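You operate a simulated robot arm through the tools that you are given. There is no shell and no other tool.

You are at the controls of a simulated two-armed robot. One attempt, no reset.

## Task
Test the black plug in the port at 6 bar.
Fine: Wait for the verdict on the screen, then turn the pressure back to 0. Leave the plug in the port and the tester on.

The check looks at the end state, three seconds after you hand in, the way a careful person would. Anything else that was tipped, shoved, dropped, spilled or broken makes it a failure.

## Robot
Two 7-joint arms with two-finger parallel grippers on one trunk that stands fixed in place. Base frame: the origin is at the foot of the trunk, x ahead of it, y to its left, z up; the work surface is at about z = 86. Readings come in cm, rad, newtons and seconds.
The left shoulder is at [11, 16.9, 146.1], the right one opposite. With the tool pointing down near the work surface each hand reaches from about 42 to 74 cm from the base axis, measured 20 degrees to its own side. Payload 1.57 kg a hand.
The TCP of each hand is the grasp point between the finger pads, 3 cm short of the fingertips. In the tool frame z runs along the fingers and y along their closing line. Largest opening 8 cm; finger width 1.7, thickness 1.2; the body of the gripper, 4 by 8.2 cm, starts 8 cm behind the TCP.
Orientation is told as [roll, pitch, yaw] about the base's x, y, z axes, in that order, counted from this pose: with the fingers straight down and closing along the base's y, the tool's x points along the base's -x, its y along +y and its z along -z.

## Interface
- The arms move only by the tool drive_tool. It takes "left_motion", "right_motion" or both (then of equal length, played together; a hand with none holds still); each is a list of rows, each an object (a shift or turn left out is 0, a gripper value left out holds the last) with "translation": the shift along the tool's x, y, z in cm, a list of three; "rot": the turn, a rotation vector about the tool's x, y, z in rad, a list of three. In form: [{"translation": [tx, ty, tz], "rot": [rx, ry, rz]}, ...]. A call has 1 to 20 rows; each row shifts and turns the commanded pose from where the row before left it, along the tool's axes as they then stand. "left_gripper" and "right_gripper" are, for a hand that has rows, the gripper command, from -1 (shut) to 1 (fully open), values between in proportion, set as the call begins (left out, the last holds). A row lasts 0.2 s, in which the tool goes at most 5 cm and 0.15 rad; a call with a longer step from one row to the next is refused whole, and so is a gripper value outside its range. A pose out of reach is approached as far as the arm can. The call stops where the force on the tool passes 50 N (or 10 N more than at its start, if that is more) or the arm is blocked; 0.2 s more then pass. The fingers move at their own pace (about 7.2 cm/s each) and stop on an object; they squeeze with about 42 N. The grip force told is the motor's: it shows also when the fingers shut on nothing. Time passes only in rows, and 0.2 s behind the last, so rows that do not move let the fingers close. The reply holds the time, the measured pose of the TCP, the force on the tool along the base axes, the opening and the grip force, in the units named above and with some noise, with the torque about the TCP (base axes, N m) and any sound that the robot's microphone picked up.
- Cameras (640 x 400 px; columns grow to the right, rows downward): "scene" is now at [16.43, -2.51, 165.11]; the picture's right is [-0.02, -1.00, 0.00], its down [-0.70, 0.02, -0.71] and it looks along [0.71, -0.02, -0.70] (base axes); focal length 361 px, centre (320, 200). "left" rides on the left gripper at [7.2, 0.7, -12.2] in its tool frame; the picture's right is [-0.09, 1.00, 0.00], its down [-0.84, -0.08, -0.54] and it looks along [-0.54, -0.05, 0.84] (tool axes); focal length 238 px, centre (320, 200). "right" rides on the right gripper at [7.2, -0.7, -12.2] in its tool frame; the picture's right is [0.09, 1.00, 0.00], its down [-0.84, 0.08, -0.54] and it looks along [-0.54, 0.05, 0.84] (tool axes); focal length 238 px, centre (320, 200). There is no depth. A picture from a camera that has moved, and an enlarged one, comes with that camera's place and axes in the base frame and with its lens. The place of the scene camera against the robot may be out by one fixed shift of up to 2.5 cm in any direction.
- capture(camera): a new picture of that camera. It takes no simulated time.
- slide_trunk(by): slides the trunk up (or, below 0, down) by that many cm; the arms and the scene camera ride with it, the base frame stays. It gives what a move gives, with no picture.
- aim_head(pan, tilt): turns the head with the scene camera to pan (to the left, within 1.501 rad either way) and tilt (down, from -0.506 to 1.204), counted from straight ahead of the robot. It gives what a move gives.
- zoom(camera, box): a new picture of the part [left, top, right, bottom] of that camera's present view, enlarged. It takes no simulated time.
- job_done(): hands the job in; it is judged then, once.

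Nothing tells you positions but the pictures and the camera data. Unless the task says otherwise, let go and move clear before handing in.

The tools are called after "Call:" by a JSON object that holds its "op" and its "data". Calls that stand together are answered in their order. drive_tool: Moves the arms, as the interface text tells. Its arguments: {"type":"object","properties":{"left_motion":{"type":"array","items":{"type":"object","properties":{"translation":{"type":"array","items":{"type":"number"}},"rot":{"type":"array","items":{"type":"number"}}}}},"left_gripper":{"type":"number"},"right_motion":{"type":"array","items":{"type":"object","properties":{"translation":{"type":"array","items":{"type":"number"}},"rot":{"type":"array","items":{"type":"number"}}}}},"right_gripper":{"type":"number"}},"required":[]} The other tools are called the same way: slide_trunk (by) moves the trunk up or down; aim_head (pan, tilt) turns the head that bears the scene camera; capture (camera) takes a picture; zoom (camera, box) takes an enlarged picture of a part of a camera's view; job_done () hands the job in.

At the start:

```text
time_s: 0.0
left_eef_pos: [63.95, 31.31, 114.25]
left_ee_rot: [-0.002, 0.001, -0.002]
left_contact_force: [0.6, 0.4, -0.2]
left_moment: [-0.03, 0.01, -0.01]
left_grip_width: 8.0
left_grasp_force: 0.1
right_eef_pos: [67.38, -22.97, 114.23]
right_ee_rot: [0.001, 0.001, 0.0]
right_contact_force: [0.4, 0.1, -0.5]
right_moment: [0.01, 0.02, 0.01]
right_grip_width: 8.0
right_grasp_force: 0.0
trunk travel left (down, up): [-77.5, 11.5]
head pan, tilt (commanded): [-0.023, 0.778]
```

scene: 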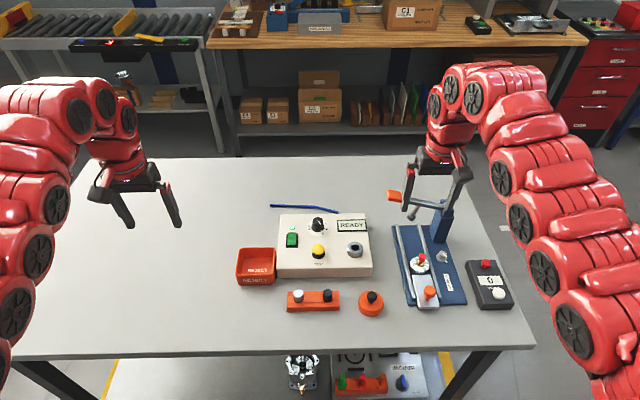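
right: 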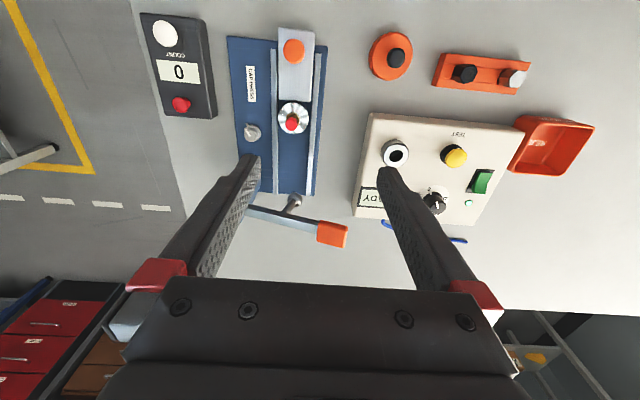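
left: 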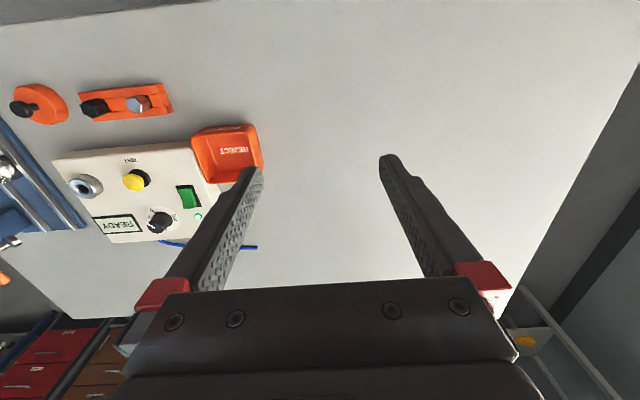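

I see a tester box (beige) with a green switch, a black knob, a yellow TEST button, a READY screen and a port; in front of it an orange rack with two plugs (white and black) and a round orange holder with another black thing. I'll zoom in for details first.

Call:
{"op": "zoom", "data": {"camera": "scene", "box": [230, 190, 400, 296]}}

Call:
{"op": "zoom", "data": {"camera": "scene", "box": [270, 260, 430, 360]}}

Call:
{"op": "zoom", "data": {"camera": "right", "box": [340, 20, 620, 250]}}

Call:
{"op": "zoom", "data": {"camera": "left", "box": [0, 70, 280, 260]}}

```text
3.76 times, centred on (315, 243) of scene
camera zoom: at [16.43, -2.51, 165.11], right [-0.02, -1.0, 0.0], down [-0.7, 0.02, -0.71], along [0.71, -0.02, -0.7], focal length 1358 px, centre (339, 38)
```

zoom: 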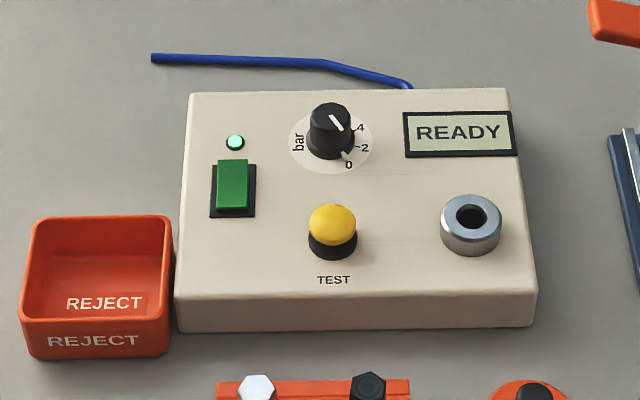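

```text
4.00 times, centred on (350, 310) of scene
camera zoom: at [16.43, -2.51, 165.11], right [-0.02, -1.0, 0.0], down [-0.7, 0.02, -0.71], along [0.71, -0.02, -0.7], focal length 1443 px, centre (200, -240)
```

zoom: 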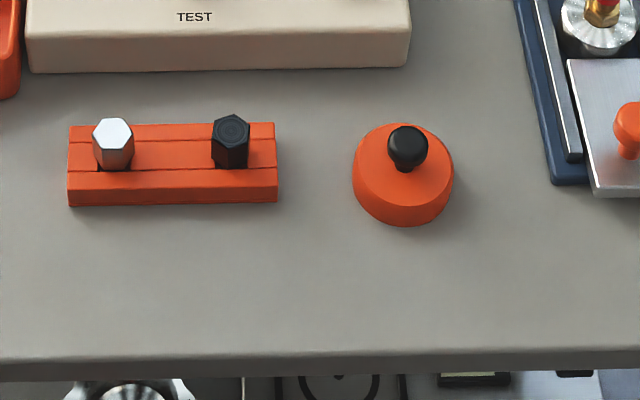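

```text
1.74 times, centred on (480, 135) of right
camera zoom: at [60.11, -23.66, 126.52], right [-0.09, 1.0, 0.0], down [0.84, 0.08, 0.54], along [0.54, 0.05, -0.84], focal length 414 px, centre (42, 313)
```

zoom: 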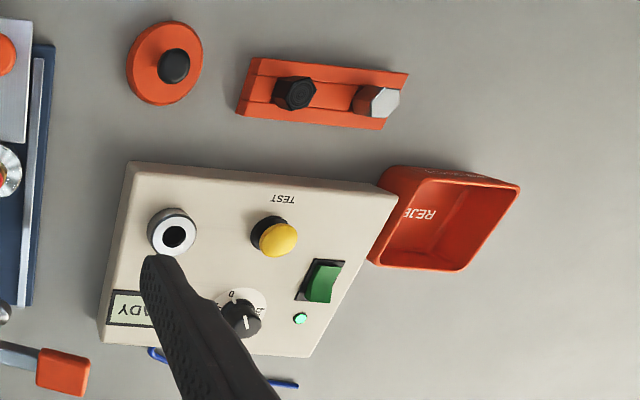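

```text
2.11 times, centred on (140, 165) of left
camera zoom: at [56.83, 31.87, 126.59], right [0.09, 1.0, 0.0], down [0.84, -0.08, 0.54], along [0.54, -0.05, -0.84], focal length 502 px, centre (699, 274)
```

zoom: 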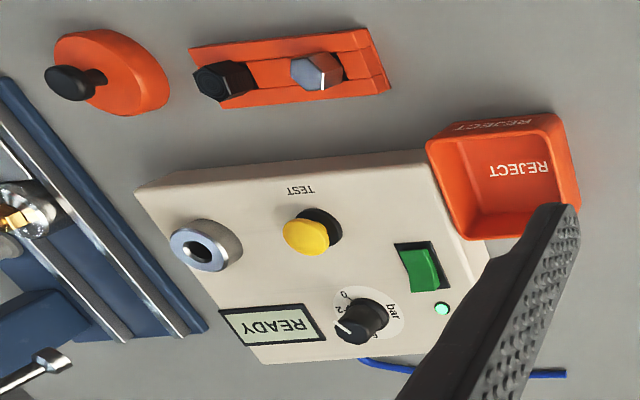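

The tester is already on (green light, READY). I'll look closer at the knob scale, plugs, and port before moving anything.

Call:
{"op": "zoom", "data": {"camera": "scene", "box": [300, 210, 340, 235]}}

Call:
{"op": "zoom", "data": {"camera": "left", "box": [130, 190, 210, 240]}}

Call:
{"op": "zoom", "data": {"camera": "scene", "box": [280, 280, 390, 320]}}

Call:
{"op": "zoom", "data": {"camera": "left", "box": [0, 70, 190, 135]}}

Call:
{"op": "zoom", "data": {"camera": "scene", "box": [335, 210, 375, 260]}}

Call:
{"op": "zoom", "data": {"camera": "scene", "box": [380, 180, 520, 320]}}

```text
16.00 times, centred on (320, 222) of scene
camera zoom: at [16.43, -2.51, 165.11], right [-0.02, -1.0, 0.0], down [-0.7, 0.02, -0.71], along [0.71, -0.02, -0.7], focal length 5772 px, centre (320, -160)
```

zoom: 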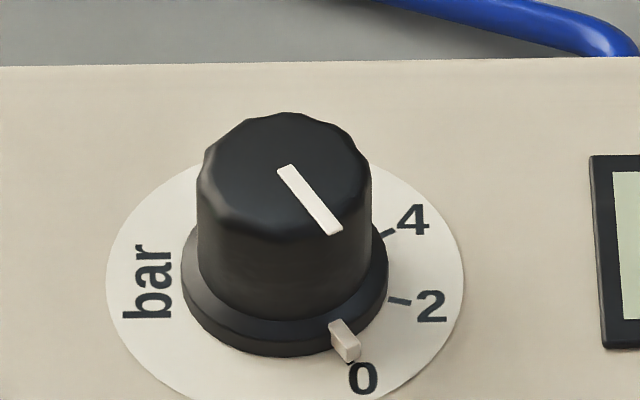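

```text
8.00 times, centred on (170, 215) of left
camera zoom: at [56.83, 31.87, 126.59], right [0.09, 1.0, 0.0], down [0.84, -0.08, 0.54], along [0.54, -0.05, -0.84], focal length 1907 px, centre (1520, 80)
```

zoom: 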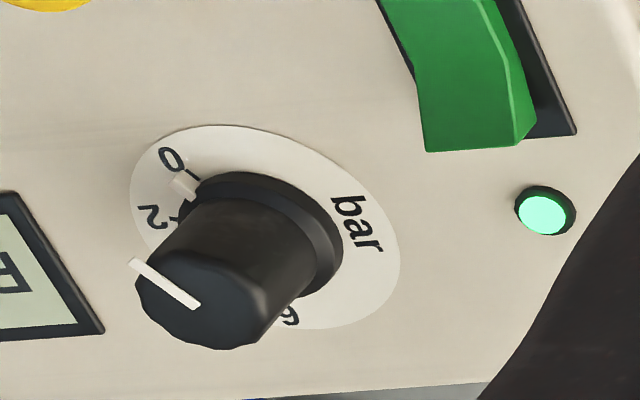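

```text
5.82 times, centred on (335, 300) of scene
camera zoom: at [16.43, -2.51, 165.11], right [-0.02, -1.0, 0.0], down [-0.7, 0.02, -0.71], along [0.71, -0.02, -0.7], focal length 2099 px, centre (233, -382)
```

zoom: 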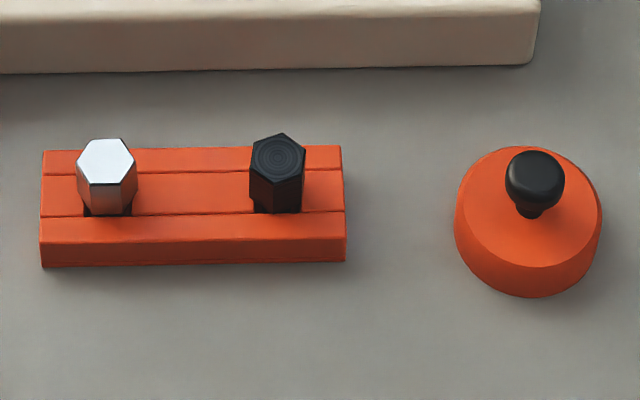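

```text
3.37 times, centred on (95, 102) of left
camera zoom: at [56.83, 31.87, 126.59], right [0.09, 1.0, 0.0], down [0.84, -0.08, 0.54], along [0.54, -0.05, -0.84], focal length 803 px, centre (1078, 528)
```

zoom: 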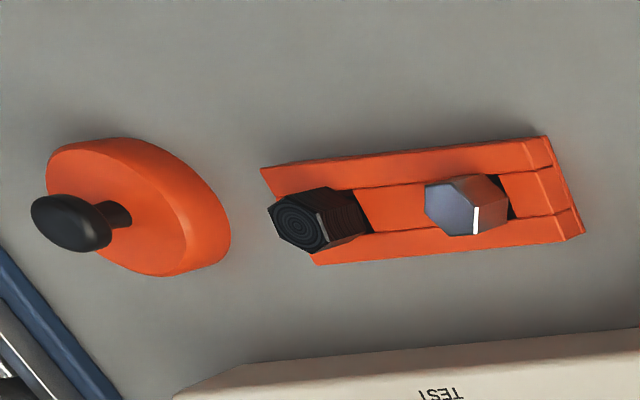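

```text
8.00 times, centred on (355, 235) of scene
camera zoom: at [16.43, -2.51, 165.11], right [-0.02, -1.0, 0.0], down [-0.7, 0.02, -0.71], along [0.71, -0.02, -0.7], focal length 2886 px, centre (40, -80)
```

zoom: 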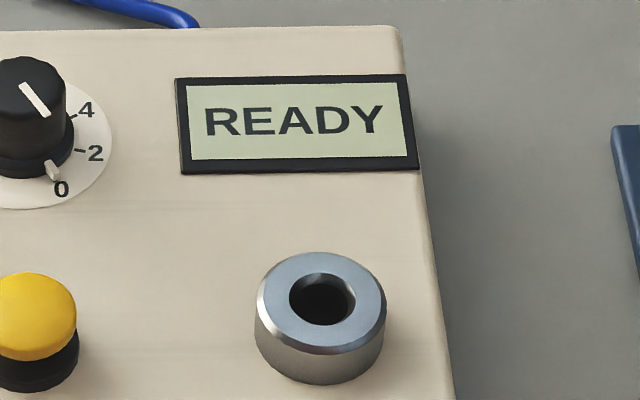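

```text
2.86 times, centred on (450, 250) of scene
camera zoom: at [16.43, -2.51, 165.11], right [-0.02, -1.0, 0.0], down [-0.7, 0.02, -0.71], along [0.71, -0.02, -0.7], focal length 1031 px, centre (-51, 57)
```

zoom: 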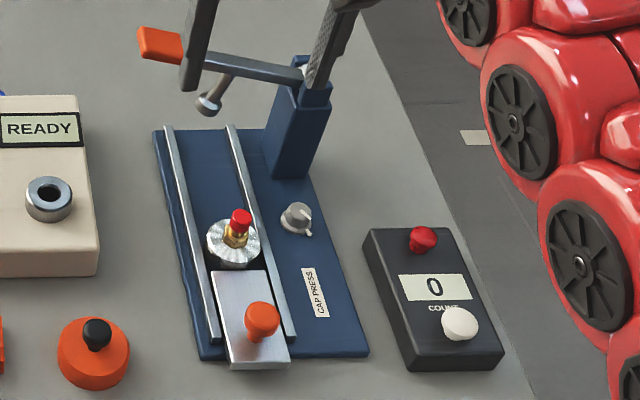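

The knob pointer is at 0 with marks 2, 4 (and 6 beyond); I take the black hex plug to be near (61.5, -3.3, 89), the port near (73.6, -10.5, 91) and the knob near (82.5, -1.7, 92). I'll move the right hand to where its camera sees the plug and tester better.

Call:
{"op": "drive_tool", "data": {"right_motion": [{"translation": [2.57, 3.28, 1.03]}, {"translation": [2.57, 3.28, 1.03]}, {"translation": [2.57, 3.28, 1.03]}, {"translation": [2.57, 3.28, 1.03]}, {"translation": [2.57, 3.28, 1.03]}, {"translation": [2.57, 3.28, 1.03]}]}}

Call:
{"op": "capture", "data": {"camera": "right"}}

Call:
{"op": "capture", "data": {"camera": "scene"}}

```text
time_s: 1.4
left_eef_pos: [63.87, 31.16, 114.31]
left_ee_rot: [0.0, -0.001, -0.001]
left_contact_force: [0.8, 0.0, 0.2]
left_moment: [0.02, 0.03, 0.01]
left_grip_width: 7.98
left_grasp_force: 0.0
right_eef_pos: [63.95, -13.89, 113.38]
right_ee_rot: [0.002, 0.0, 0.001]
right_contact_force: [-0.1, -0.8, 0.7]
right_moment: [-0.02, 0.0, -0.03]
right_grip_width: 8.0
right_grasp_force: 0.1
right hand out of reach, approached as far as the arm can: row 2, 3, 4, 5, 6
trunk travel left (down, up): [-77.5, 11.5]
head pan, tilt (commanded): [-0.023, 0.778]
```

```text
taken
camera right: at [56.72, -14.48, 125.62], right [-0.09, 1.0, 0.0], down [0.84, 0.08, 0.54], along [0.54, 0.05, -0.84], focal length 238 px, centre (320, 200)
```

right: 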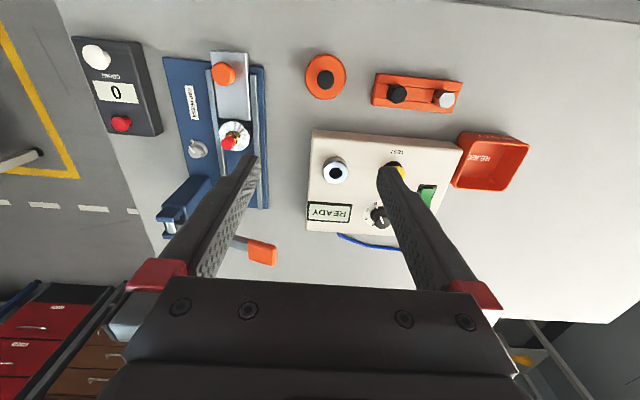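

```text
taken
camera scene: at [16.42, -2.55, 165.11], right [-0.02, -1.0, 0.0], down [-0.7, 0.02, -0.71], along [0.71, -0.02, -0.7], focal length 361 px, centre (320, 200)
```

scene: 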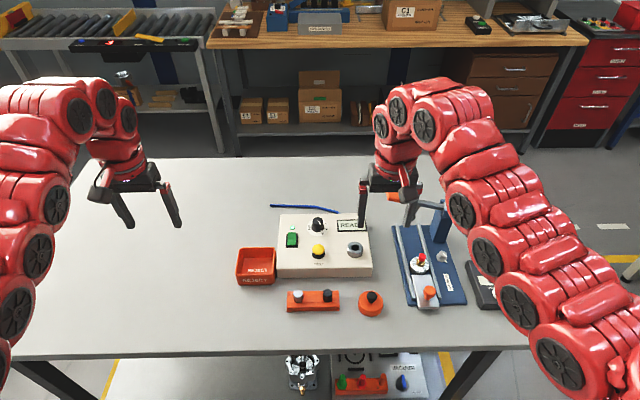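

The arm couldn't fold that close at this height (it stopped at about (64, -13.9, 113.4)); reach shifts with height. I'll lower the hand a bit and see how the commanded pose behaves.

Call:
{"op": "drive_tool", "data": {"right_motion": [{"translation": [0, 0, 3]}, {"translation": [0, 0, 3]}]}}

```text
time_s: 2.0
left_eef_pos: [63.82, 31.25, 114.28]
left_ee_rot: [0.0, 0.0, -0.001]
left_contact_force: [-0.5, -0.6, -0.2]
left_moment: [0.01, 0.03, 0.0]
left_grip_width: 8.01
left_grasp_force: 0.0
right_eef_pos: [63.94, -14.09, 111.37]
right_ee_rot: [-0.002, 0.004, -0.007]
right_contact_force: [0.3, -0.8, 0.6]
right_moment: [0.0, 0.01, 0.05]
right_grip_width: 8.04
right_grasp_force: 0.0
right hand out of reach, approached as far as the arm can: row 1, 2
trunk travel left (down, up): [-77.5, 11.5]
head pan, tilt (commanded): [-0.023, 0.778]
```

Call:
{"op": "drive_tool", "data": {"right_motion": [{"translation": [0, 0, 2]}, {"translation": [0, 0, 2]}, {"translation": [0, 0, 2]}]}}

```text
time_s: 2.8
left_eef_pos: [63.95, 31.25, 114.2]
left_ee_rot: [0.0, 0.0, 0.0]
left_contact_force: [0.3, -0.5, 0.2]
left_moment: [-0.01, -0.01, 0.01]
left_grip_width: 8.01
left_grasp_force: 0.1
right_eef_pos: [63.96, -14.04, 111.36]
right_ee_rot: [0.001, 0.001, -0.004]
right_contact_force: [0.5, 0.0, -0.2]
right_moment: [0.02, 0.02, 0.0]
right_grip_width: 8.02
right_grasp_force: 0.0
right hand out of reach, approached as far as the arm can: row 1, 2, 3
trunk travel left (down, up): [-77.5, 11.5]
head pan, tilt (commanded): [-0.023, 0.778]
```

Call:
{"op": "drive_tool", "data": {"right_motion": [{"translation": [-2, 0, 0]}]}}

```text
time_s: 3.2
left_eef_pos: [64.08, 31.29, 114.18]
left_ee_rot: [0.001, 0.001, 0.0]
left_contact_force: [-0.3, -1.1, -0.8]
left_moment: [-0.01, 0.0, 0.0]
left_grip_width: 8.01
left_grasp_force: 0.1
right_eef_pos: [66.18, -14.04, 111.24]
right_ee_rot: [0.0, 0.0, -0.001]
right_contact_force: [-0.6, -0.1, -0.6]
right_moment: [0.01, 0.01, 0.0]
right_grip_width: 7.99
right_grasp_force: 0.1
trunk travel left (down, up): [-77.5, 11.5]
head pan, tilt (commanded): [-0.023, 0.778]
```

Call:
{"op": "drive_tool", "data": {"right_motion": [{"translation": [0, 0, 2.5]}, {"translation": [0, 0, 2.5]}, {"translation": [0, 0, 2.5]}]}}

```text
time_s: 4.0
left_eef_pos: [64.03, 31.2, 114.24]
left_ee_rot: [-0.001, 0.0, -0.002]
left_contact_force: [-0.2, 0.3, 0.2]
left_moment: [-0.02, -0.03, -0.03]
left_grip_width: 8.02
left_grasp_force: 0.0
right_eef_pos: [66.12, -13.96, 103.95]
right_ee_rot: [0.0, -0.002, -0.003]
right_contact_force: [-0.4, 0.4, -0.4]
right_moment: [0.04, -0.01, 0.0]
right_grip_width: 7.99
right_grasp_force: 0.1
trunk travel left (down, up): [-77.5, 11.5]
head pan, tilt (commanded): [-0.023, 0.778]
```

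Call:
{"op": "drive_tool", "data": {"right_motion": [{"translation": [2.5, 2.5, 0]}, {"translation": [2.5, 2.5, 0]}, {"translation": [2.5, 2.5, 0]}, {"translation": [2.5, 2.5, 0]}]}}

Call:
{"op": "capture", "data": {"camera": "right"}}

```text
time_s: 5.0
left_eef_pos: [63.81, 31.58, 114.16]
left_ee_rot: [-0.001, 0.0, 0.0]
left_contact_force: [-0.3, 0.1, -0.2]
left_moment: [0.01, -0.03, -0.01]
left_grip_width: 8.01
left_grasp_force: 0.1
right_eef_pos: [61.97, -5.49, 101.4]
right_ee_rot: [-0.002, 0.0, -0.001]
right_contact_force: [0.2, 0.5, -0.5]
right_moment: [0.0, -0.03, 0.03]
right_grip_width: 7.99
right_grasp_force: 0.0
right hand out of reach, approached as far as the arm can: row 1, 2, 3, 4
trunk travel left (down, up): [-77.5, 11.5]
head pan, tilt (commanded): [-0.023, 0.778]
```

```text
taken
camera right: at [54.85, -6.11, 113.72], right [-0.09, 1.0, 0.0], down [0.84, 0.08, 0.54], along [0.54, 0.05, -0.84], focal length 238 px, centre (320, 200)
```

right: 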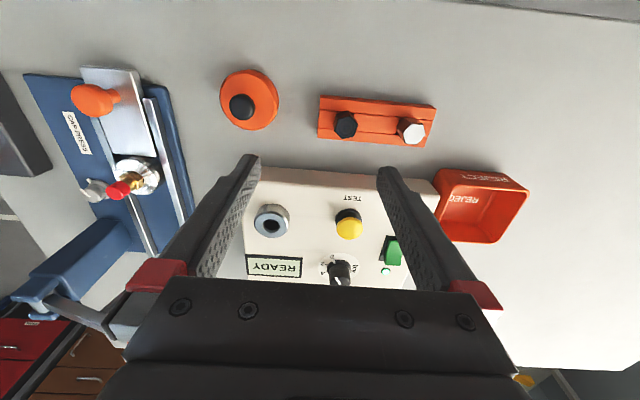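

Call:
{"op": "zoom", "data": {"camera": "right", "box": [210, 60, 450, 210]}}

Call:
{"op": "zoom", "data": {"camera": "right", "box": [300, 85, 450, 155]}}

Call:
{"op": "zoom", "data": {"camera": "right", "box": [235, 190, 415, 295]}}

```text
2.67 times, centred on (330, 135) of right
camera zoom: at [54.85, -6.11, 113.72], right [-0.09, 1.0, 0.0], down [0.84, 0.08, 0.54], along [0.54, 0.05, -0.84], focal length 636 px, centre (293, 373)
```

zoom: 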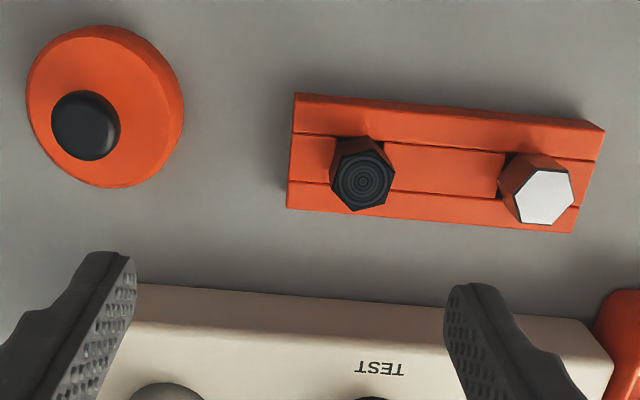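

```text
4.27 times, centred on (375, 120) of right
camera zoom: at [54.85, -6.11, 113.72], right [-0.09, 1.0, 0.0], down [0.84, 0.08, 0.54], along [0.54, 0.05, -0.84], focal length 1017 px, centre (85, 541)
```

zoom: 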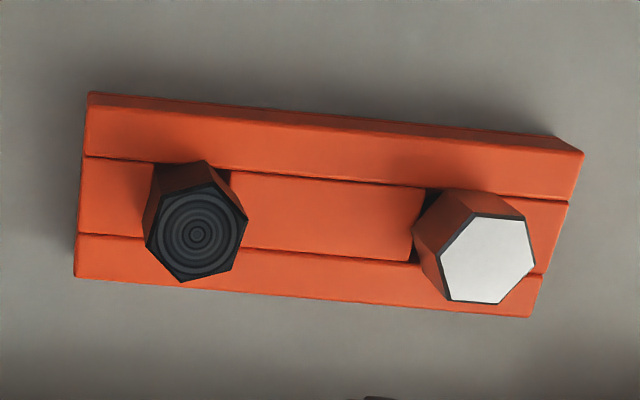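

```text
3.56 times, centred on (325, 242) of right
camera zoom: at [54.85, -6.11, 113.72], right [-0.09, 1.0, 0.0], down [0.84, 0.08, 0.54], along [0.54, 0.05, -0.84], focal length 848 px, centre (302, 49)
```

zoom: 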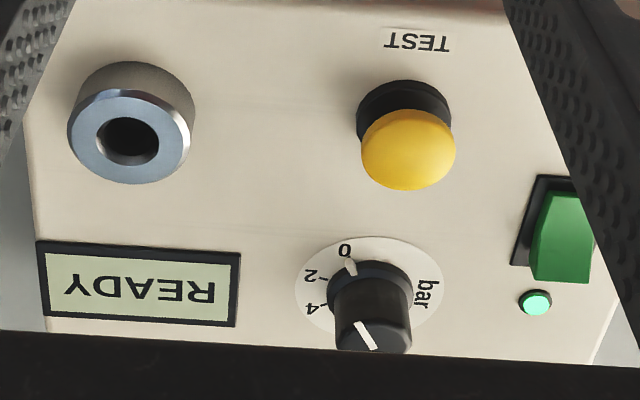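

The black plug is a hex head standing in the orange rack, top near (61.5, -2.9, 89.7). I'll move the right hand to above it to look from closer.

Call:
{"op": "drive_tool", "data": {"right_motion": [{"translation": [0, 1.3, 2.2]}, {"translation": [0, 1.3, 2.2]}]}}

Call:
{"op": "capture", "data": {"camera": "right"}}

```text
time_s: 5.6
left_eef_pos: [63.97, 31.44, 114.2]
left_ee_rot: [-0.002, 0.002, 0.001]
left_contact_force: [0.4, -0.1, -0.3]
left_moment: [-0.01, 0.02, -0.01]
left_grip_width: 8.02
left_grasp_force: 0.1
right_eef_pos: [62.11, -2.96, 97.02]
right_ee_rot: [0.0, 0.001, -0.002]
right_contact_force: [-0.5, 0.6, -0.1]
right_moment: [-0.01, 0.0, -0.02]
right_grip_width: 7.99
right_grasp_force: 0.0
trunk travel left (down, up): [-77.5, 11.5]
head pan, tilt (commanded): [-0.023, 0.778]
```

```text
taken
camera right: at [54.92, -3.61, 109.22], right [-0.09, 1.0, 0.0], down [0.84, 0.08, 0.54], along [0.54, 0.05, -0.84], focal length 238 px, centre (320, 200)
```

right: 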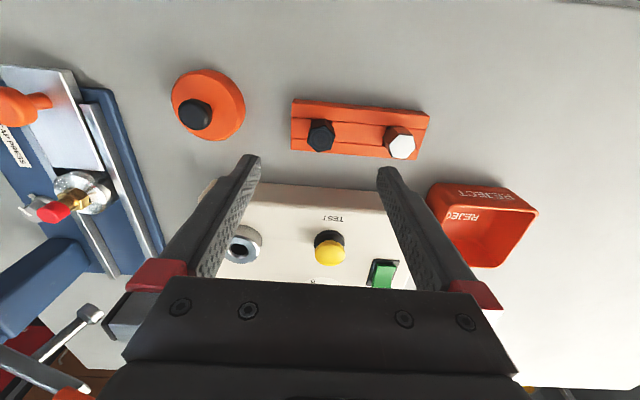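

Call:
{"op": "zoom", "data": {"camera": "right", "box": [280, 90, 440, 170]}}

Call:
{"op": "zoom", "data": {"camera": "right", "box": [300, 112, 350, 160]}}

Call:
{"op": "zoom", "data": {"camera": "left", "box": [60, 75, 190, 125]}}

```text
4.00 times, centred on (360, 130) of right
camera zoom: at [54.92, -3.61, 109.22], right [-0.09, 1.0, 0.0], down [0.84, 0.08, 0.54], along [0.54, 0.05, -0.84], focal length 953 px, centre (160, 480)
```

zoom: 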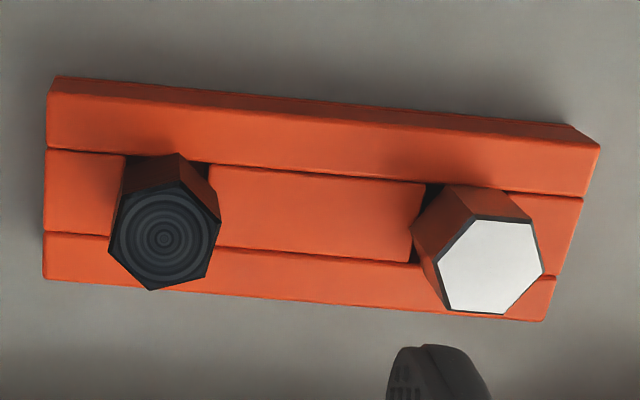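

```text
8.33 times, centred on (325, 136) of right
camera zoom: at [54.92, -3.61, 109.22], right [-0.09, 1.0, 0.0], down [0.84, 0.08, 0.54], along [0.54, 0.05, -0.84], focal length 1986 px, centre (278, 733)
```

zoom: 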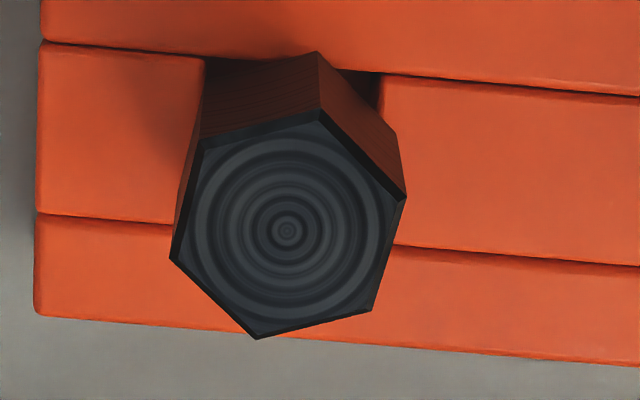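

```text
4.92 times, centred on (125, 100) of left
camera zoom: at [56.86, 32.0, 126.54], right [0.09, 1.0, 0.0], down [0.84, -0.08, 0.54], along [0.54, -0.05, -0.84], focal length 1173 px, centre (1280, 692)
```

zoom: 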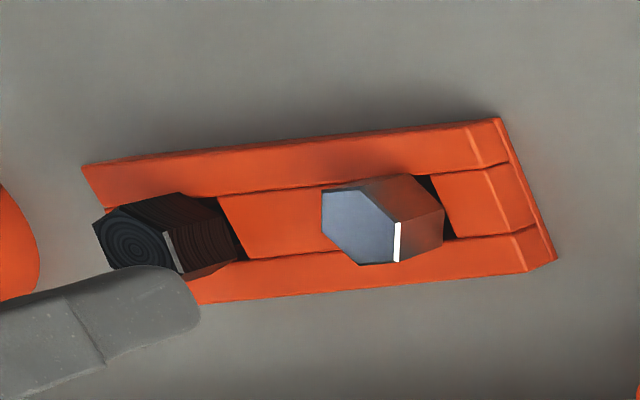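

Plug top is at about (61.4, -2.9, 89.8), hex about 2.1 cm across flats with a flat normal roughly 10° off y; the white plug sits at y≈4.0. I'll narrow the fingers, yaw by -10° and centre above it.

Call:
{"op": "drive_tool", "data": {"right_motion": [{"translation": [0.35, 0, 0], "rot": [0, 0, 0.09]}, {"translation": [0.35, 0, 0], "rot": [0, 0, 0.085]}, {"translation": [0, 0, 2]}], "right_gripper": 0.25}}

Call:
{"op": "capture", "data": {"camera": "right"}}

```text
time_s: 6.4
left_eef_pos: [64.01, 31.15, 114.44]
left_ee_rot: [0.001, 0.0, 0.001]
left_contact_force: [0.1, -1.4, 0.2]
left_moment: [0.02, 0.02, -0.01]
left_grip_width: 7.98
left_grasp_force: 0.1
right_eef_pos: [61.31, -3.1, 94.97]
right_ee_rot: [0.0, 0.003, -0.18]
right_contact_force: [0.1, -0.5, 0.0]
right_moment: [0.01, 0.02, 0.01]
right_grip_width: 5.01
right_grasp_force: 0.1
trunk travel left (down, up): [-77.5, 11.5]
head pan, tilt (commanded): [-0.023, 0.778]
```

```text
taken
camera right: at [54.17, -2.48, 107.22], right [0.09, 1.0, 0.0], down [0.84, -0.07, 0.54], along [0.54, -0.05, -0.84], focal length 238 px, centre (320, 200)
```

right: 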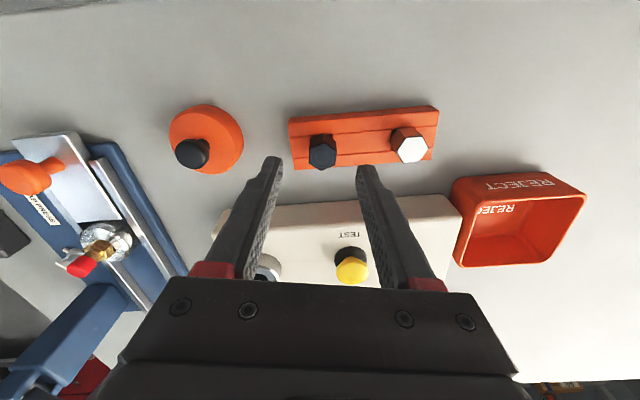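

Call:
{"op": "zoom", "data": {"camera": "right", "box": [260, 95, 440, 195]}}

```text
3.56 times, centred on (350, 145) of right
camera zoom: at [54.17, -2.48, 107.22], right [0.09, 1.0, 0.0], down [0.84, -0.07, 0.54], along [0.54, -0.05, -0.84], focal length 848 px, centre (213, 396)
```

zoom: 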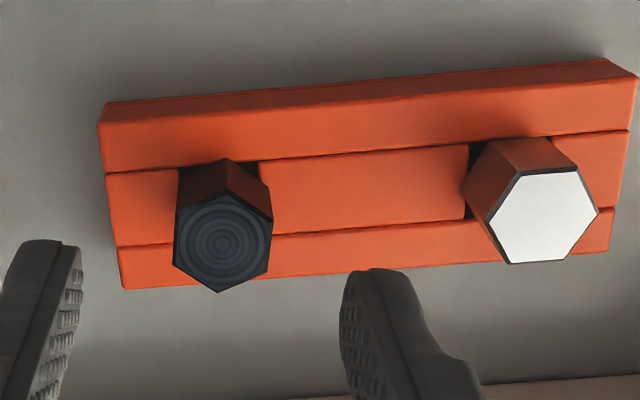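

Call:
{"op": "drive_tool", "data": {"right_motion": [{"translation": [0, 0.15, 1.3]}, {"translation": [0, 0, 1.3]}, {"translation": [0, 0, 1.1]}]}}

Call:
{"op": "capture", "data": {"camera": "right"}}

Call:
{"op": "zoom", "data": {"camera": "scene", "box": [270, 250, 400, 330]}}

```text
time_s: 7.2
left_eef_pos: [63.79, 31.3, 114.34]
left_ee_rot: [0.001, -0.001, 0.001]
left_contact_force: [-0.2, 0.1, -0.2]
left_moment: [0.01, 0.01, 0.02]
left_grip_width: 8.0
left_grasp_force: 0.0
right_eef_pos: [61.44, -3.02, 91.47]
right_ee_rot: [0.001, 0.001, -0.177]
right_contact_force: [-0.5, -0.2, 0.2]
right_moment: [0.03, -0.02, 0.01]
right_grip_width: 5.01
right_grasp_force: 0.0
trunk travel left (down, up): [-77.5, 11.5]
head pan, tilt (commanded): [-0.023, 0.778]
```

```text
taken
camera right: at [54.18, -2.25, 103.59], right [0.08, 1.0, 0.0], down [0.84, -0.07, 0.54], along [0.54, -0.04, -0.84], focal length 238 px, centre (320, 200)
```

right: 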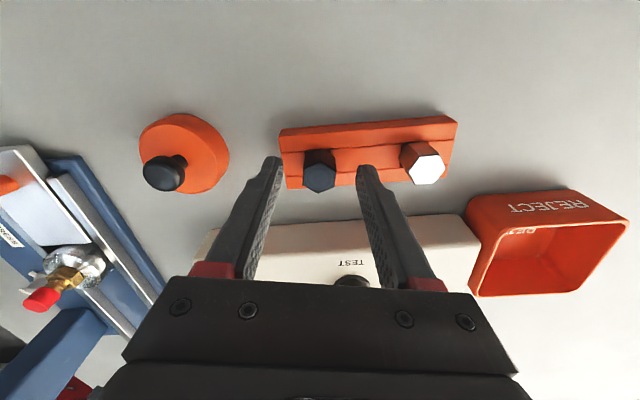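

```text
4.92 times, centred on (335, 290) of scene
camera zoom: at [16.42, -2.5, 165.11], right [-0.02, -1.0, 0.0], down [-0.7, 0.02, -0.71], along [0.71, -0.02, -0.7], focal length 1776 px, centre (246, -243)
```

zoom: 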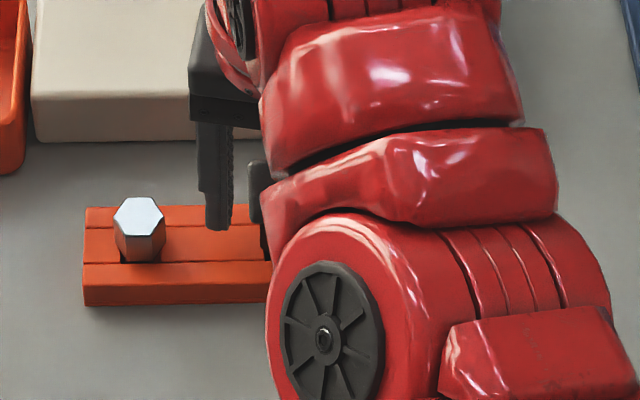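

Call:
{"op": "zoom", "data": {"camera": "right", "box": [250, 130, 400, 220]}}

```text
4.27 times, centred on (325, 175) of right
camera zoom: at [54.18, -2.25, 103.59], right [0.08, 1.0, 0.0], down [0.84, -0.07, 0.54], along [0.54, -0.04, -0.84], focal length 1017 px, centre (299, 307)
```

zoom: 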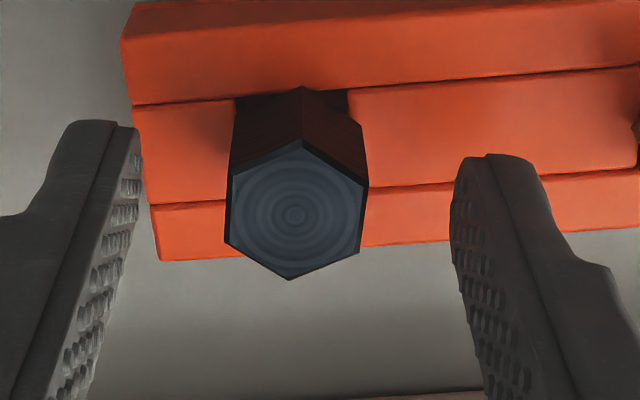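

Call:
{"op": "drive_tool", "data": {"right_motion": [{"translation": [0.1, 0.05, 0.3]}, {"translation": [0, 0, 0]}]}}

Call:
{"op": "drive_tool", "data": {"right_motion": [{"translation": [0, 0, 0]}, {"translation": [0, 0, 0]}, {"translation": [0, 0, 0]}, {"translation": [0, 0, 0]}], "right_gripper": -1}}

Call:
{"op": "capture", "data": {"camera": "right"}}

```text
time_s: 7.8
left_eef_pos: [63.93, 31.34, 114.33]
left_ee_rot: [0.002, 0.0, 0.0]
left_contact_force: [0.0, -0.5, 0.2]
left_moment: [-0.02, 0.02, 0.0]
left_grip_width: 7.98
left_grasp_force: 0.1
right_eef_pos: [61.25, -2.9, 91.02]
right_ee_rot: [-0.001, 0.001, -0.174]
right_contact_force: [0.8, -0.6, 0.2]
right_moment: [-0.01, -0.03, 0.0]
right_grip_width: 5.01
right_grasp_force: 0.0
trunk travel left (down, up): [-77.5, 11.5]
head pan, tilt (commanded): [-0.023, 0.778]
```

```text
time_s: 8.8
left_eef_pos: [64.0, 31.15, 114.36]
left_ee_rot: [0.0, -0.002, 0.002]
left_contact_force: [0.0, -0.5, 0.0]
left_moment: [-0.03, 0.03, 0.04]
left_grip_width: 7.99
left_grasp_force: 0.0
right_eef_pos: [61.29, -2.88, 91.11]
right_ee_rot: [0.001, 0.0, -0.176]
right_contact_force: [-0.2, -1.7, 1.3]
right_moment: [-0.02, -0.01, 0.01]
right_grip_width: 2.01
right_grasp_force: 33.5
trunk travel left (down, up): [-77.5, 11.5]
head pan, tilt (commanded): [-0.023, 0.778]
```

```text
taken
camera right: at [54.09, -2.21, 103.32], right [0.08, 1.0, 0.0], down [0.84, -0.07, 0.54], along [0.54, -0.05, -0.84], focal length 238 px, centre (320, 200)
```

right: 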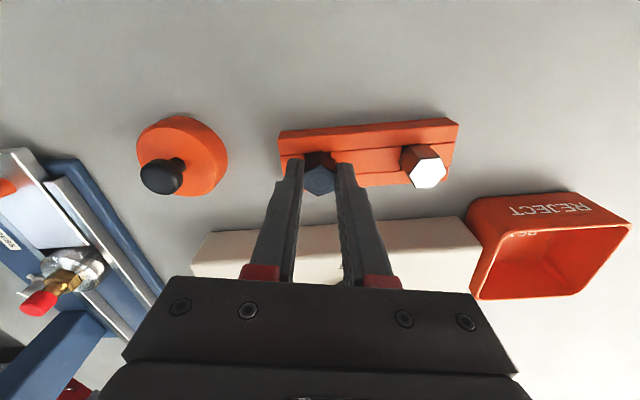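

The plug is gripped (2.01 cm across flats). I'll lift it straight up out of the rack.

Call:
{"op": "drive_tool", "data": {"right_motion": [{"translation": [0, 0, -0.7]}, {"translation": [0, 0, -1]}, {"translation": [0, 0, -1.5]}, {"translation": [0, 0, -2]}, {"translation": [0, 0, -2]}, {"translation": [0, 0, -2]}]}}

Call:
{"op": "capture", "data": {"camera": "right"}}

Call:
{"op": "capture", "data": {"camera": "scene"}}

Call:
{"op": "capture", "data": {"camera": "left"}}

```text
time_s: 10.2
left_eef_pos: [63.9, 31.26, 114.25]
left_ee_rot: [0.0, -0.001, -0.001]
left_contact_force: [0.3, 0.7, -0.2]
left_moment: [0.01, 0.03, -0.03]
left_grip_width: 7.99
left_grasp_force: 0.1
right_eef_pos: [61.16, -2.89, 100.3]
right_ee_rot: [0.001, 0.0, -0.176]
right_contact_force: [0.9, 0.5, -0.5]
right_moment: [-0.01, 0.0, -0.02]
right_grip_width: 2.0
right_grasp_force: 33.9
trunk travel left (down, up): [-77.5, 11.5]
head pan, tilt (commanded): [-0.023, 0.778]
```

```text
taken
camera right: at [54.06, -2.2, 112.54], right [0.08, 1.0, 0.0], down [0.84, -0.07, 0.54], along [0.54, -0.04, -0.84], focal length 238 px, centre (320, 200)
```

right: 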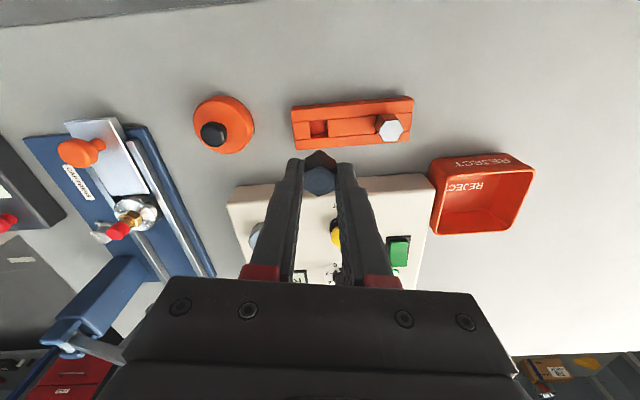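

```text
taken
camera scene: at [16.41, -2.55, 165.11], right [-0.02, -1.0, 0.0], down [-0.7, 0.02, -0.71], along [0.71, -0.02, -0.7], focal length 361 px, centre (320, 200)
```

scene: 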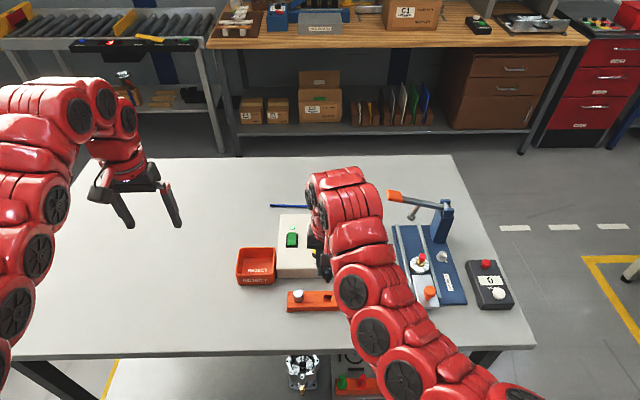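

```text
taken
camera left: at [56.81, 31.87, 126.6], right [0.09, 1.0, 0.0], down [0.84, -0.08, 0.54], along [0.54, -0.05, -0.84], focal length 238 px, centre (320, 200)
```

left: 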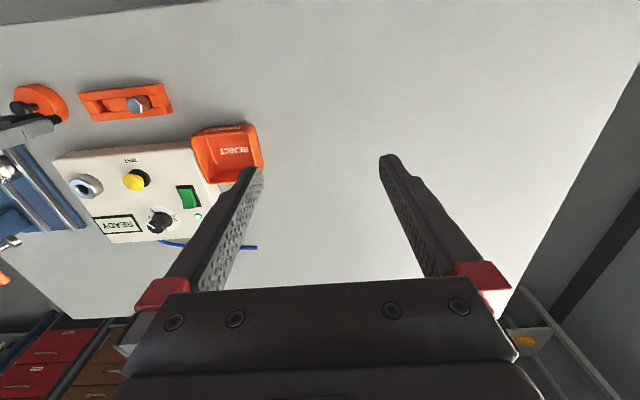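

The plug is out of the rack and in hand. I'll zoom to measure the port, button and knob from several angles before carrying it over.

Call:
{"op": "zoom", "data": {"camera": "left", "box": [60, 160, 140, 210]}}

Call:
{"op": "zoom", "data": {"camera": "left", "box": [110, 160, 220, 245]}}

Call:
{"op": "zoom", "data": {"camera": "left", "box": [0, 80, 180, 190]}}

Call:
{"op": "zoom", "data": {"camera": "right", "box": [230, 80, 430, 280]}}

```text
8.00 times, centred on (100, 185) of left
camera zoom: at [56.81, 31.87, 126.6], right [0.09, 1.0, 0.0], down [0.84, -0.08, 0.54], along [0.54, -0.05, -0.84], focal length 1907 px, centre (2080, 320)
```

zoom: 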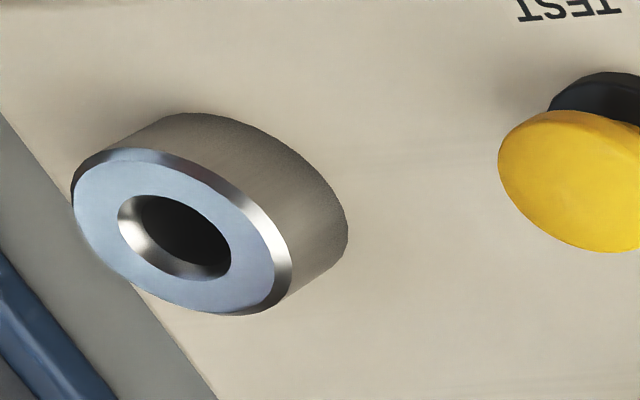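

```text
4.71 times, centred on (165, 202) of left
camera zoom: at [56.81, 31.87, 126.6], right [0.09, 1.0, 0.0], down [0.84, -0.08, 0.54], along [0.54, -0.05, -0.84], focal length 1122 px, centre (1049, 188)
```

zoom: 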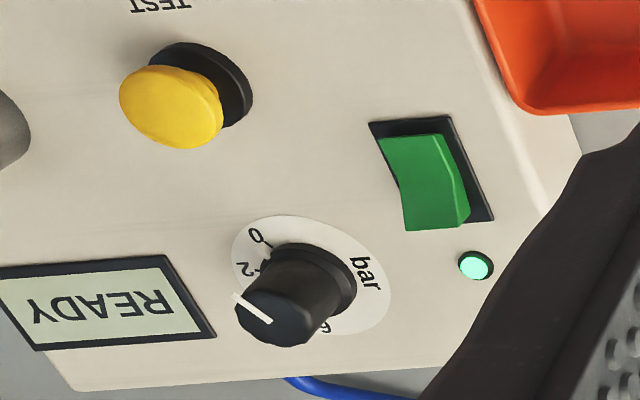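

```text
3.56 times, centred on (90, 135) of left
camera zoom: at [56.81, 31.87, 126.6], right [0.09, 1.0, 0.0], down [0.84, -0.08, 0.54], along [0.54, -0.05, -0.84], focal length 848 px, centre (1138, 431)
```

zoom: 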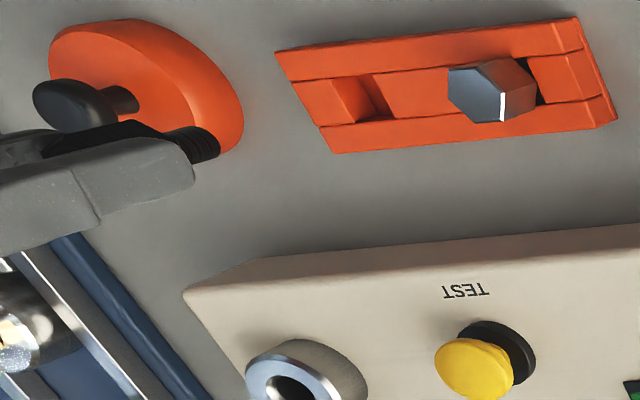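

```text
2.00 times, centred on (330, 180) of right
camera zoom: at [54.06, -2.2, 112.54], right [0.08, 1.0, 0.0], down [0.84, -0.07, 0.54], along [0.54, -0.04, -0.84], focal length 477 px, centre (300, 240)
```

zoom: 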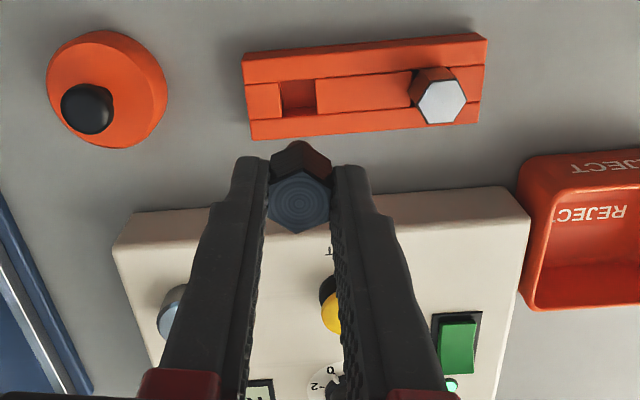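

The plug's shank reaches about 5.5 cm below the TCP, and it's clear of everything at this height. I'll shift the right hand 5 cm left to get an unobstructed view of the port for precise measurement.

Call:
{"op": "drive_tool", "data": {"right_motion": [{"translation": [0.44, 2.46, 0]}, {"translation": [0.44, 2.46, 0]}]}}

Call:
{"op": "capture", "data": {"camera": "right"}}

```text
time_s: 10.8
left_eef_pos: [63.95, 31.22, 114.31]
left_ee_rot: [0.0, 0.0, 0.0]
left_contact_force: [-0.4, 0.3, 0.3]
left_moment: [-0.01, 0.01, -0.02]
left_grip_width: 7.99
left_grasp_force: 0.0
right_eef_pos: [61.38, 2.25, 100.3]
right_ee_rot: [0.0, 0.0, -0.178]
right_contact_force: [-0.6, 1.2, -0.2]
right_moment: [-0.04, -0.02, 0.05]
right_grip_width: 2.01
right_grasp_force: 33.5
trunk travel left (down, up): [-77.5, 11.5]
head pan, tilt (commanded): [-0.023, 0.778]
```

```text
taken
camera right: at [54.09, 2.89, 112.48], right [0.08, 1.0, 0.0], down [0.84, -0.07, 0.54], along [0.54, -0.05, -0.84], focal length 238 px, centre (320, 200)
```

right: 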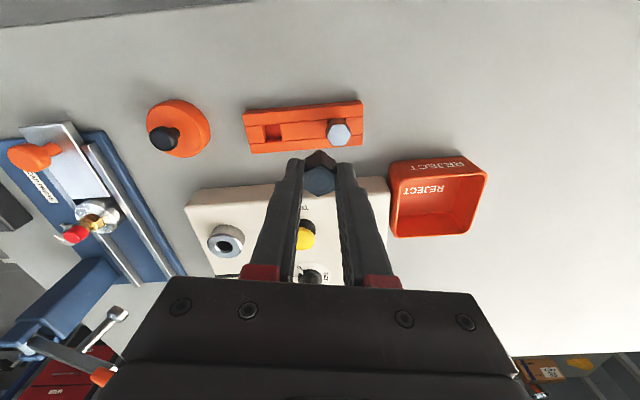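

Call:
{"op": "zoom", "data": {"camera": "right", "box": [195, 215, 259, 255]}}

Call:
{"op": "zoom", "data": {"camera": "right", "box": [270, 140, 370, 280]}}

```text
10.00 times, centred on (227, 235) of right
camera zoom: at [54.09, 2.89, 112.48], right [0.08, 1.0, 0.0], down [0.84, -0.07, 0.54], along [0.54, -0.05, -0.84], focal length 2384 px, centre (1250, -150)
```

zoom: 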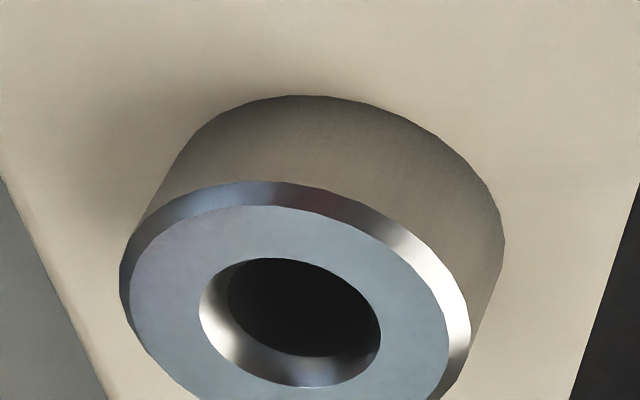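

```text
2.86 times, centred on (320, 210) of right
camera zoom: at [54.09, 2.89, 112.48], right [0.08, 1.0, 0.0], down [0.84, -0.07, 0.54], along [0.54, -0.05, -0.84], focal length 681 px, centre (320, 171)
```

zoom: 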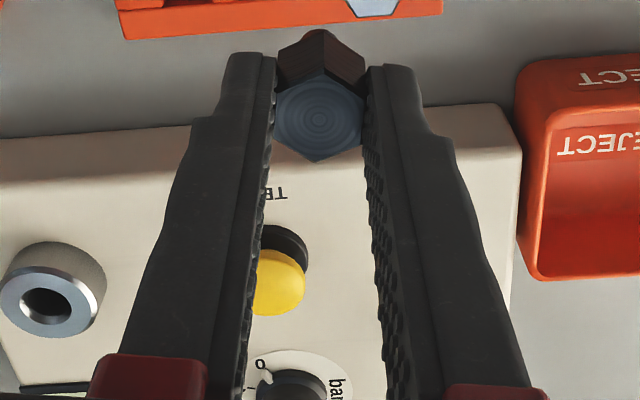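

Port hole is at about (73.45, -10.5, 91.2). I'll carry the plug over to above the port, staying high.

Call:
{"op": "drive_tool", "data": {"right_motion": [{"translation": [-2.812, -2.074, 0]}, {"translation": [-2.812, -2.074, 0]}, {"translation": [-2.812, -2.074, 0]}, {"translation": [-2.812, -2.074, 0]}, {"translation": [-2.812, -2.074, 0]}]}}

Call:
{"op": "capture", "data": {"camera": "right"}}

Call:
{"op": "capture", "data": {"camera": "left"}}

Call:
{"op": "capture", "data": {"camera": "scene"}}

```text
time_s: 12.0
left_eef_pos: [63.96, 31.28, 114.16]
left_ee_rot: [0.0, 0.0, 0.0]
left_contact_force: [0.3, -0.7, 0.4]
left_moment: [0.01, 0.0, -0.01]
left_grip_width: 7.99
left_grasp_force: 0.1
right_eef_pos: [72.02, -9.74, 100.34]
right_ee_rot: [0.001, 0.0, -0.175]
right_contact_force: [0.7, 0.2, -0.7]
right_moment: [-0.04, 0.0, -0.02]
right_grip_width: 2.01
right_grasp_force: 33.4
right hand out of reach, approached as far as the arm can: row 5
trunk travel left (down, up): [-77.5, 11.5]
head pan, tilt (commanded): [-0.023, 0.778]
```

```text
taken
camera right: at [64.75, -9.08, 112.49], right [0.08, 1.0, 0.0], down [0.84, -0.07, 0.54], along [0.54, -0.04, -0.84], focal length 238 px, centre (320, 200)
```

right: 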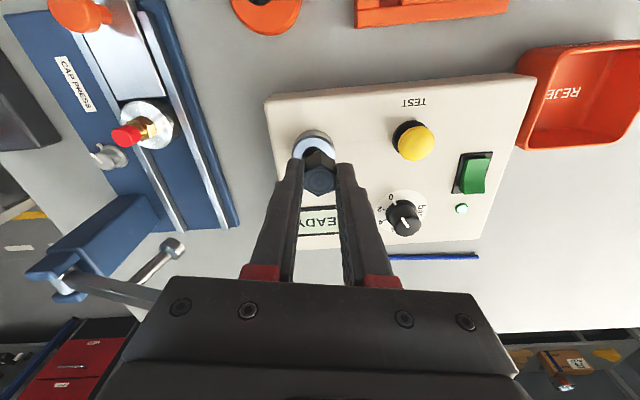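

```text
taken
camera left: at [56.86, 31.86, 126.58], right [0.09, 1.0, 0.0], down [0.84, -0.08, 0.54], along [0.54, -0.05, -0.84], focal length 238 px, centre (320, 200)
```

left: 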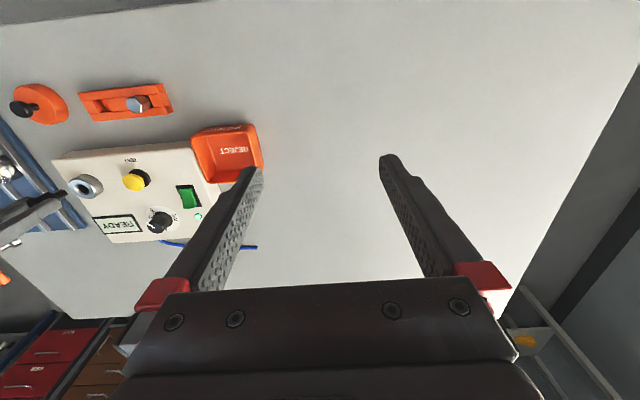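

```text
taken
camera scene: at [16.45, -2.51, 165.1], right [-0.02, -1.0, 0.0], down [-0.7, 0.02, -0.71], along [0.71, -0.02, -0.7], focal length 361 px, centre (320, 200)
```

scene: 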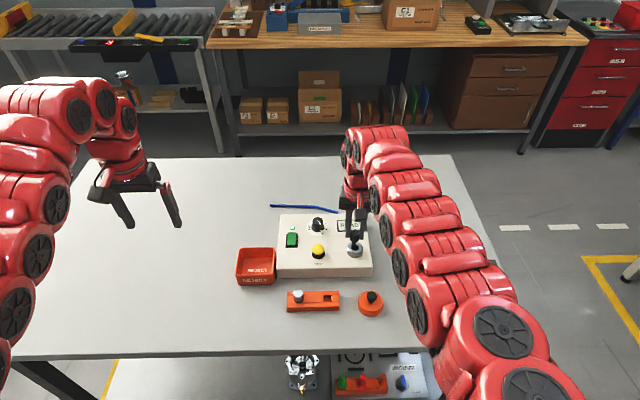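

The right arm tops out at about x=72 here, so I'll raise the hand and lower the trunk to gain forward reach. First zooming on the knob from this good angle.

Call:
{"op": "zoom", "data": {"camera": "right", "box": [370, 110, 510, 250]}}

Call:
{"op": "drive_tool", "data": {"right_motion": [{"translation": [0, 0, -3]}, {"translation": [0, 0, -3]}, {"translation": [0, 0, -3]}, {"translation": [0, 0, -3]}]}}

```text
2.86 times, centred on (440, 180) of right
camera zoom: at [64.75, -9.08, 112.49], right [0.08, 1.0, 0.0], down [0.84, -0.07, 0.54], along [0.54, -0.04, -0.84], focal length 681 px, centre (-23, 257)
```

zoom: 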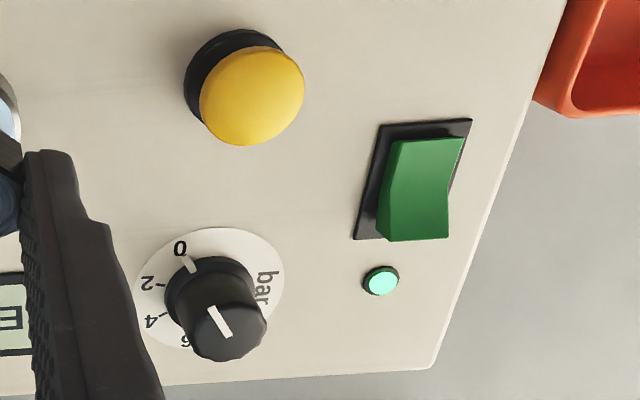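

```text
time_s: 13.0
left_eef_pos: [64.04, 31.22, 114.23]
left_ee_rot: [0.0, 0.0, -0.001]
left_contact_force: [-0.1, -0.2, 0.3]
left_moment: [0.01, -0.04, -0.01]
left_grip_width: 8.01
left_grasp_force: 0.1
right_eef_pos: [72.0, -9.76, 112.36]
right_ee_rot: [-0.001, 0.0, -0.176]
right_contact_force: [-0.1, 0.6, -1.3]
right_moment: [-0.02, -0.02, -0.02]
right_grip_width: 2.02
right_grasp_force: 33.7
trunk travel left (down, up): [-77.5, 11.5]
head pan, tilt (commanded): [-0.023, 0.778]
```

Call:
{"op": "slide_trunk", "data": {"by": -6}}

Call:
{"op": "capture", "data": {"camera": "scene"}}

```text
time_s: 14.0
left_eef_pos: [64.0, 31.26, 108.29]
left_ee_rot: [0.0, 0.001, 0.0]
left_contact_force: [-0.2, 0.3, -0.4]
left_moment: [-0.01, 0.04, 0.03]
left_grip_width: 7.99
left_grasp_force: 0.1
right_eef_pos: [71.99, -9.82, 106.37]
right_ee_rot: [0.0, 0.0, -0.176]
right_contact_force: [-0.1, -0.2, -0.1]
right_moment: [-0.03, 0.03, 0.02]
right_grip_width: 2.03
right_grasp_force: 33.6
trunk travel left (down, up): [-71.5, 17.5]
head pan, tilt (commanded): [-0.023, 0.778]
```

```text
taken
camera scene: at [16.4, -2.51, 159.11], right [-0.02, -1.0, 0.0], down [-0.7, 0.02, -0.71], along [0.71, -0.02, -0.7], focal length 361 px, centre (320, 200)
```

scene: 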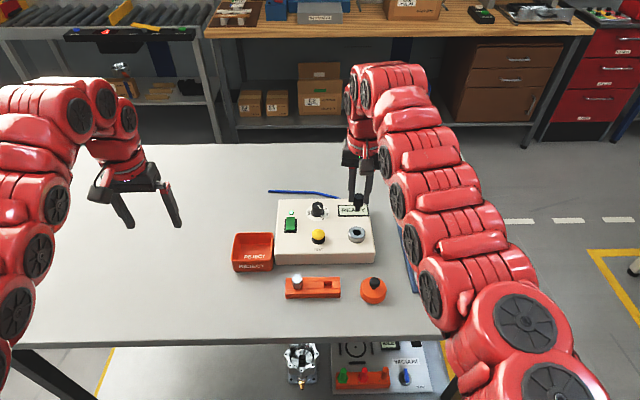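

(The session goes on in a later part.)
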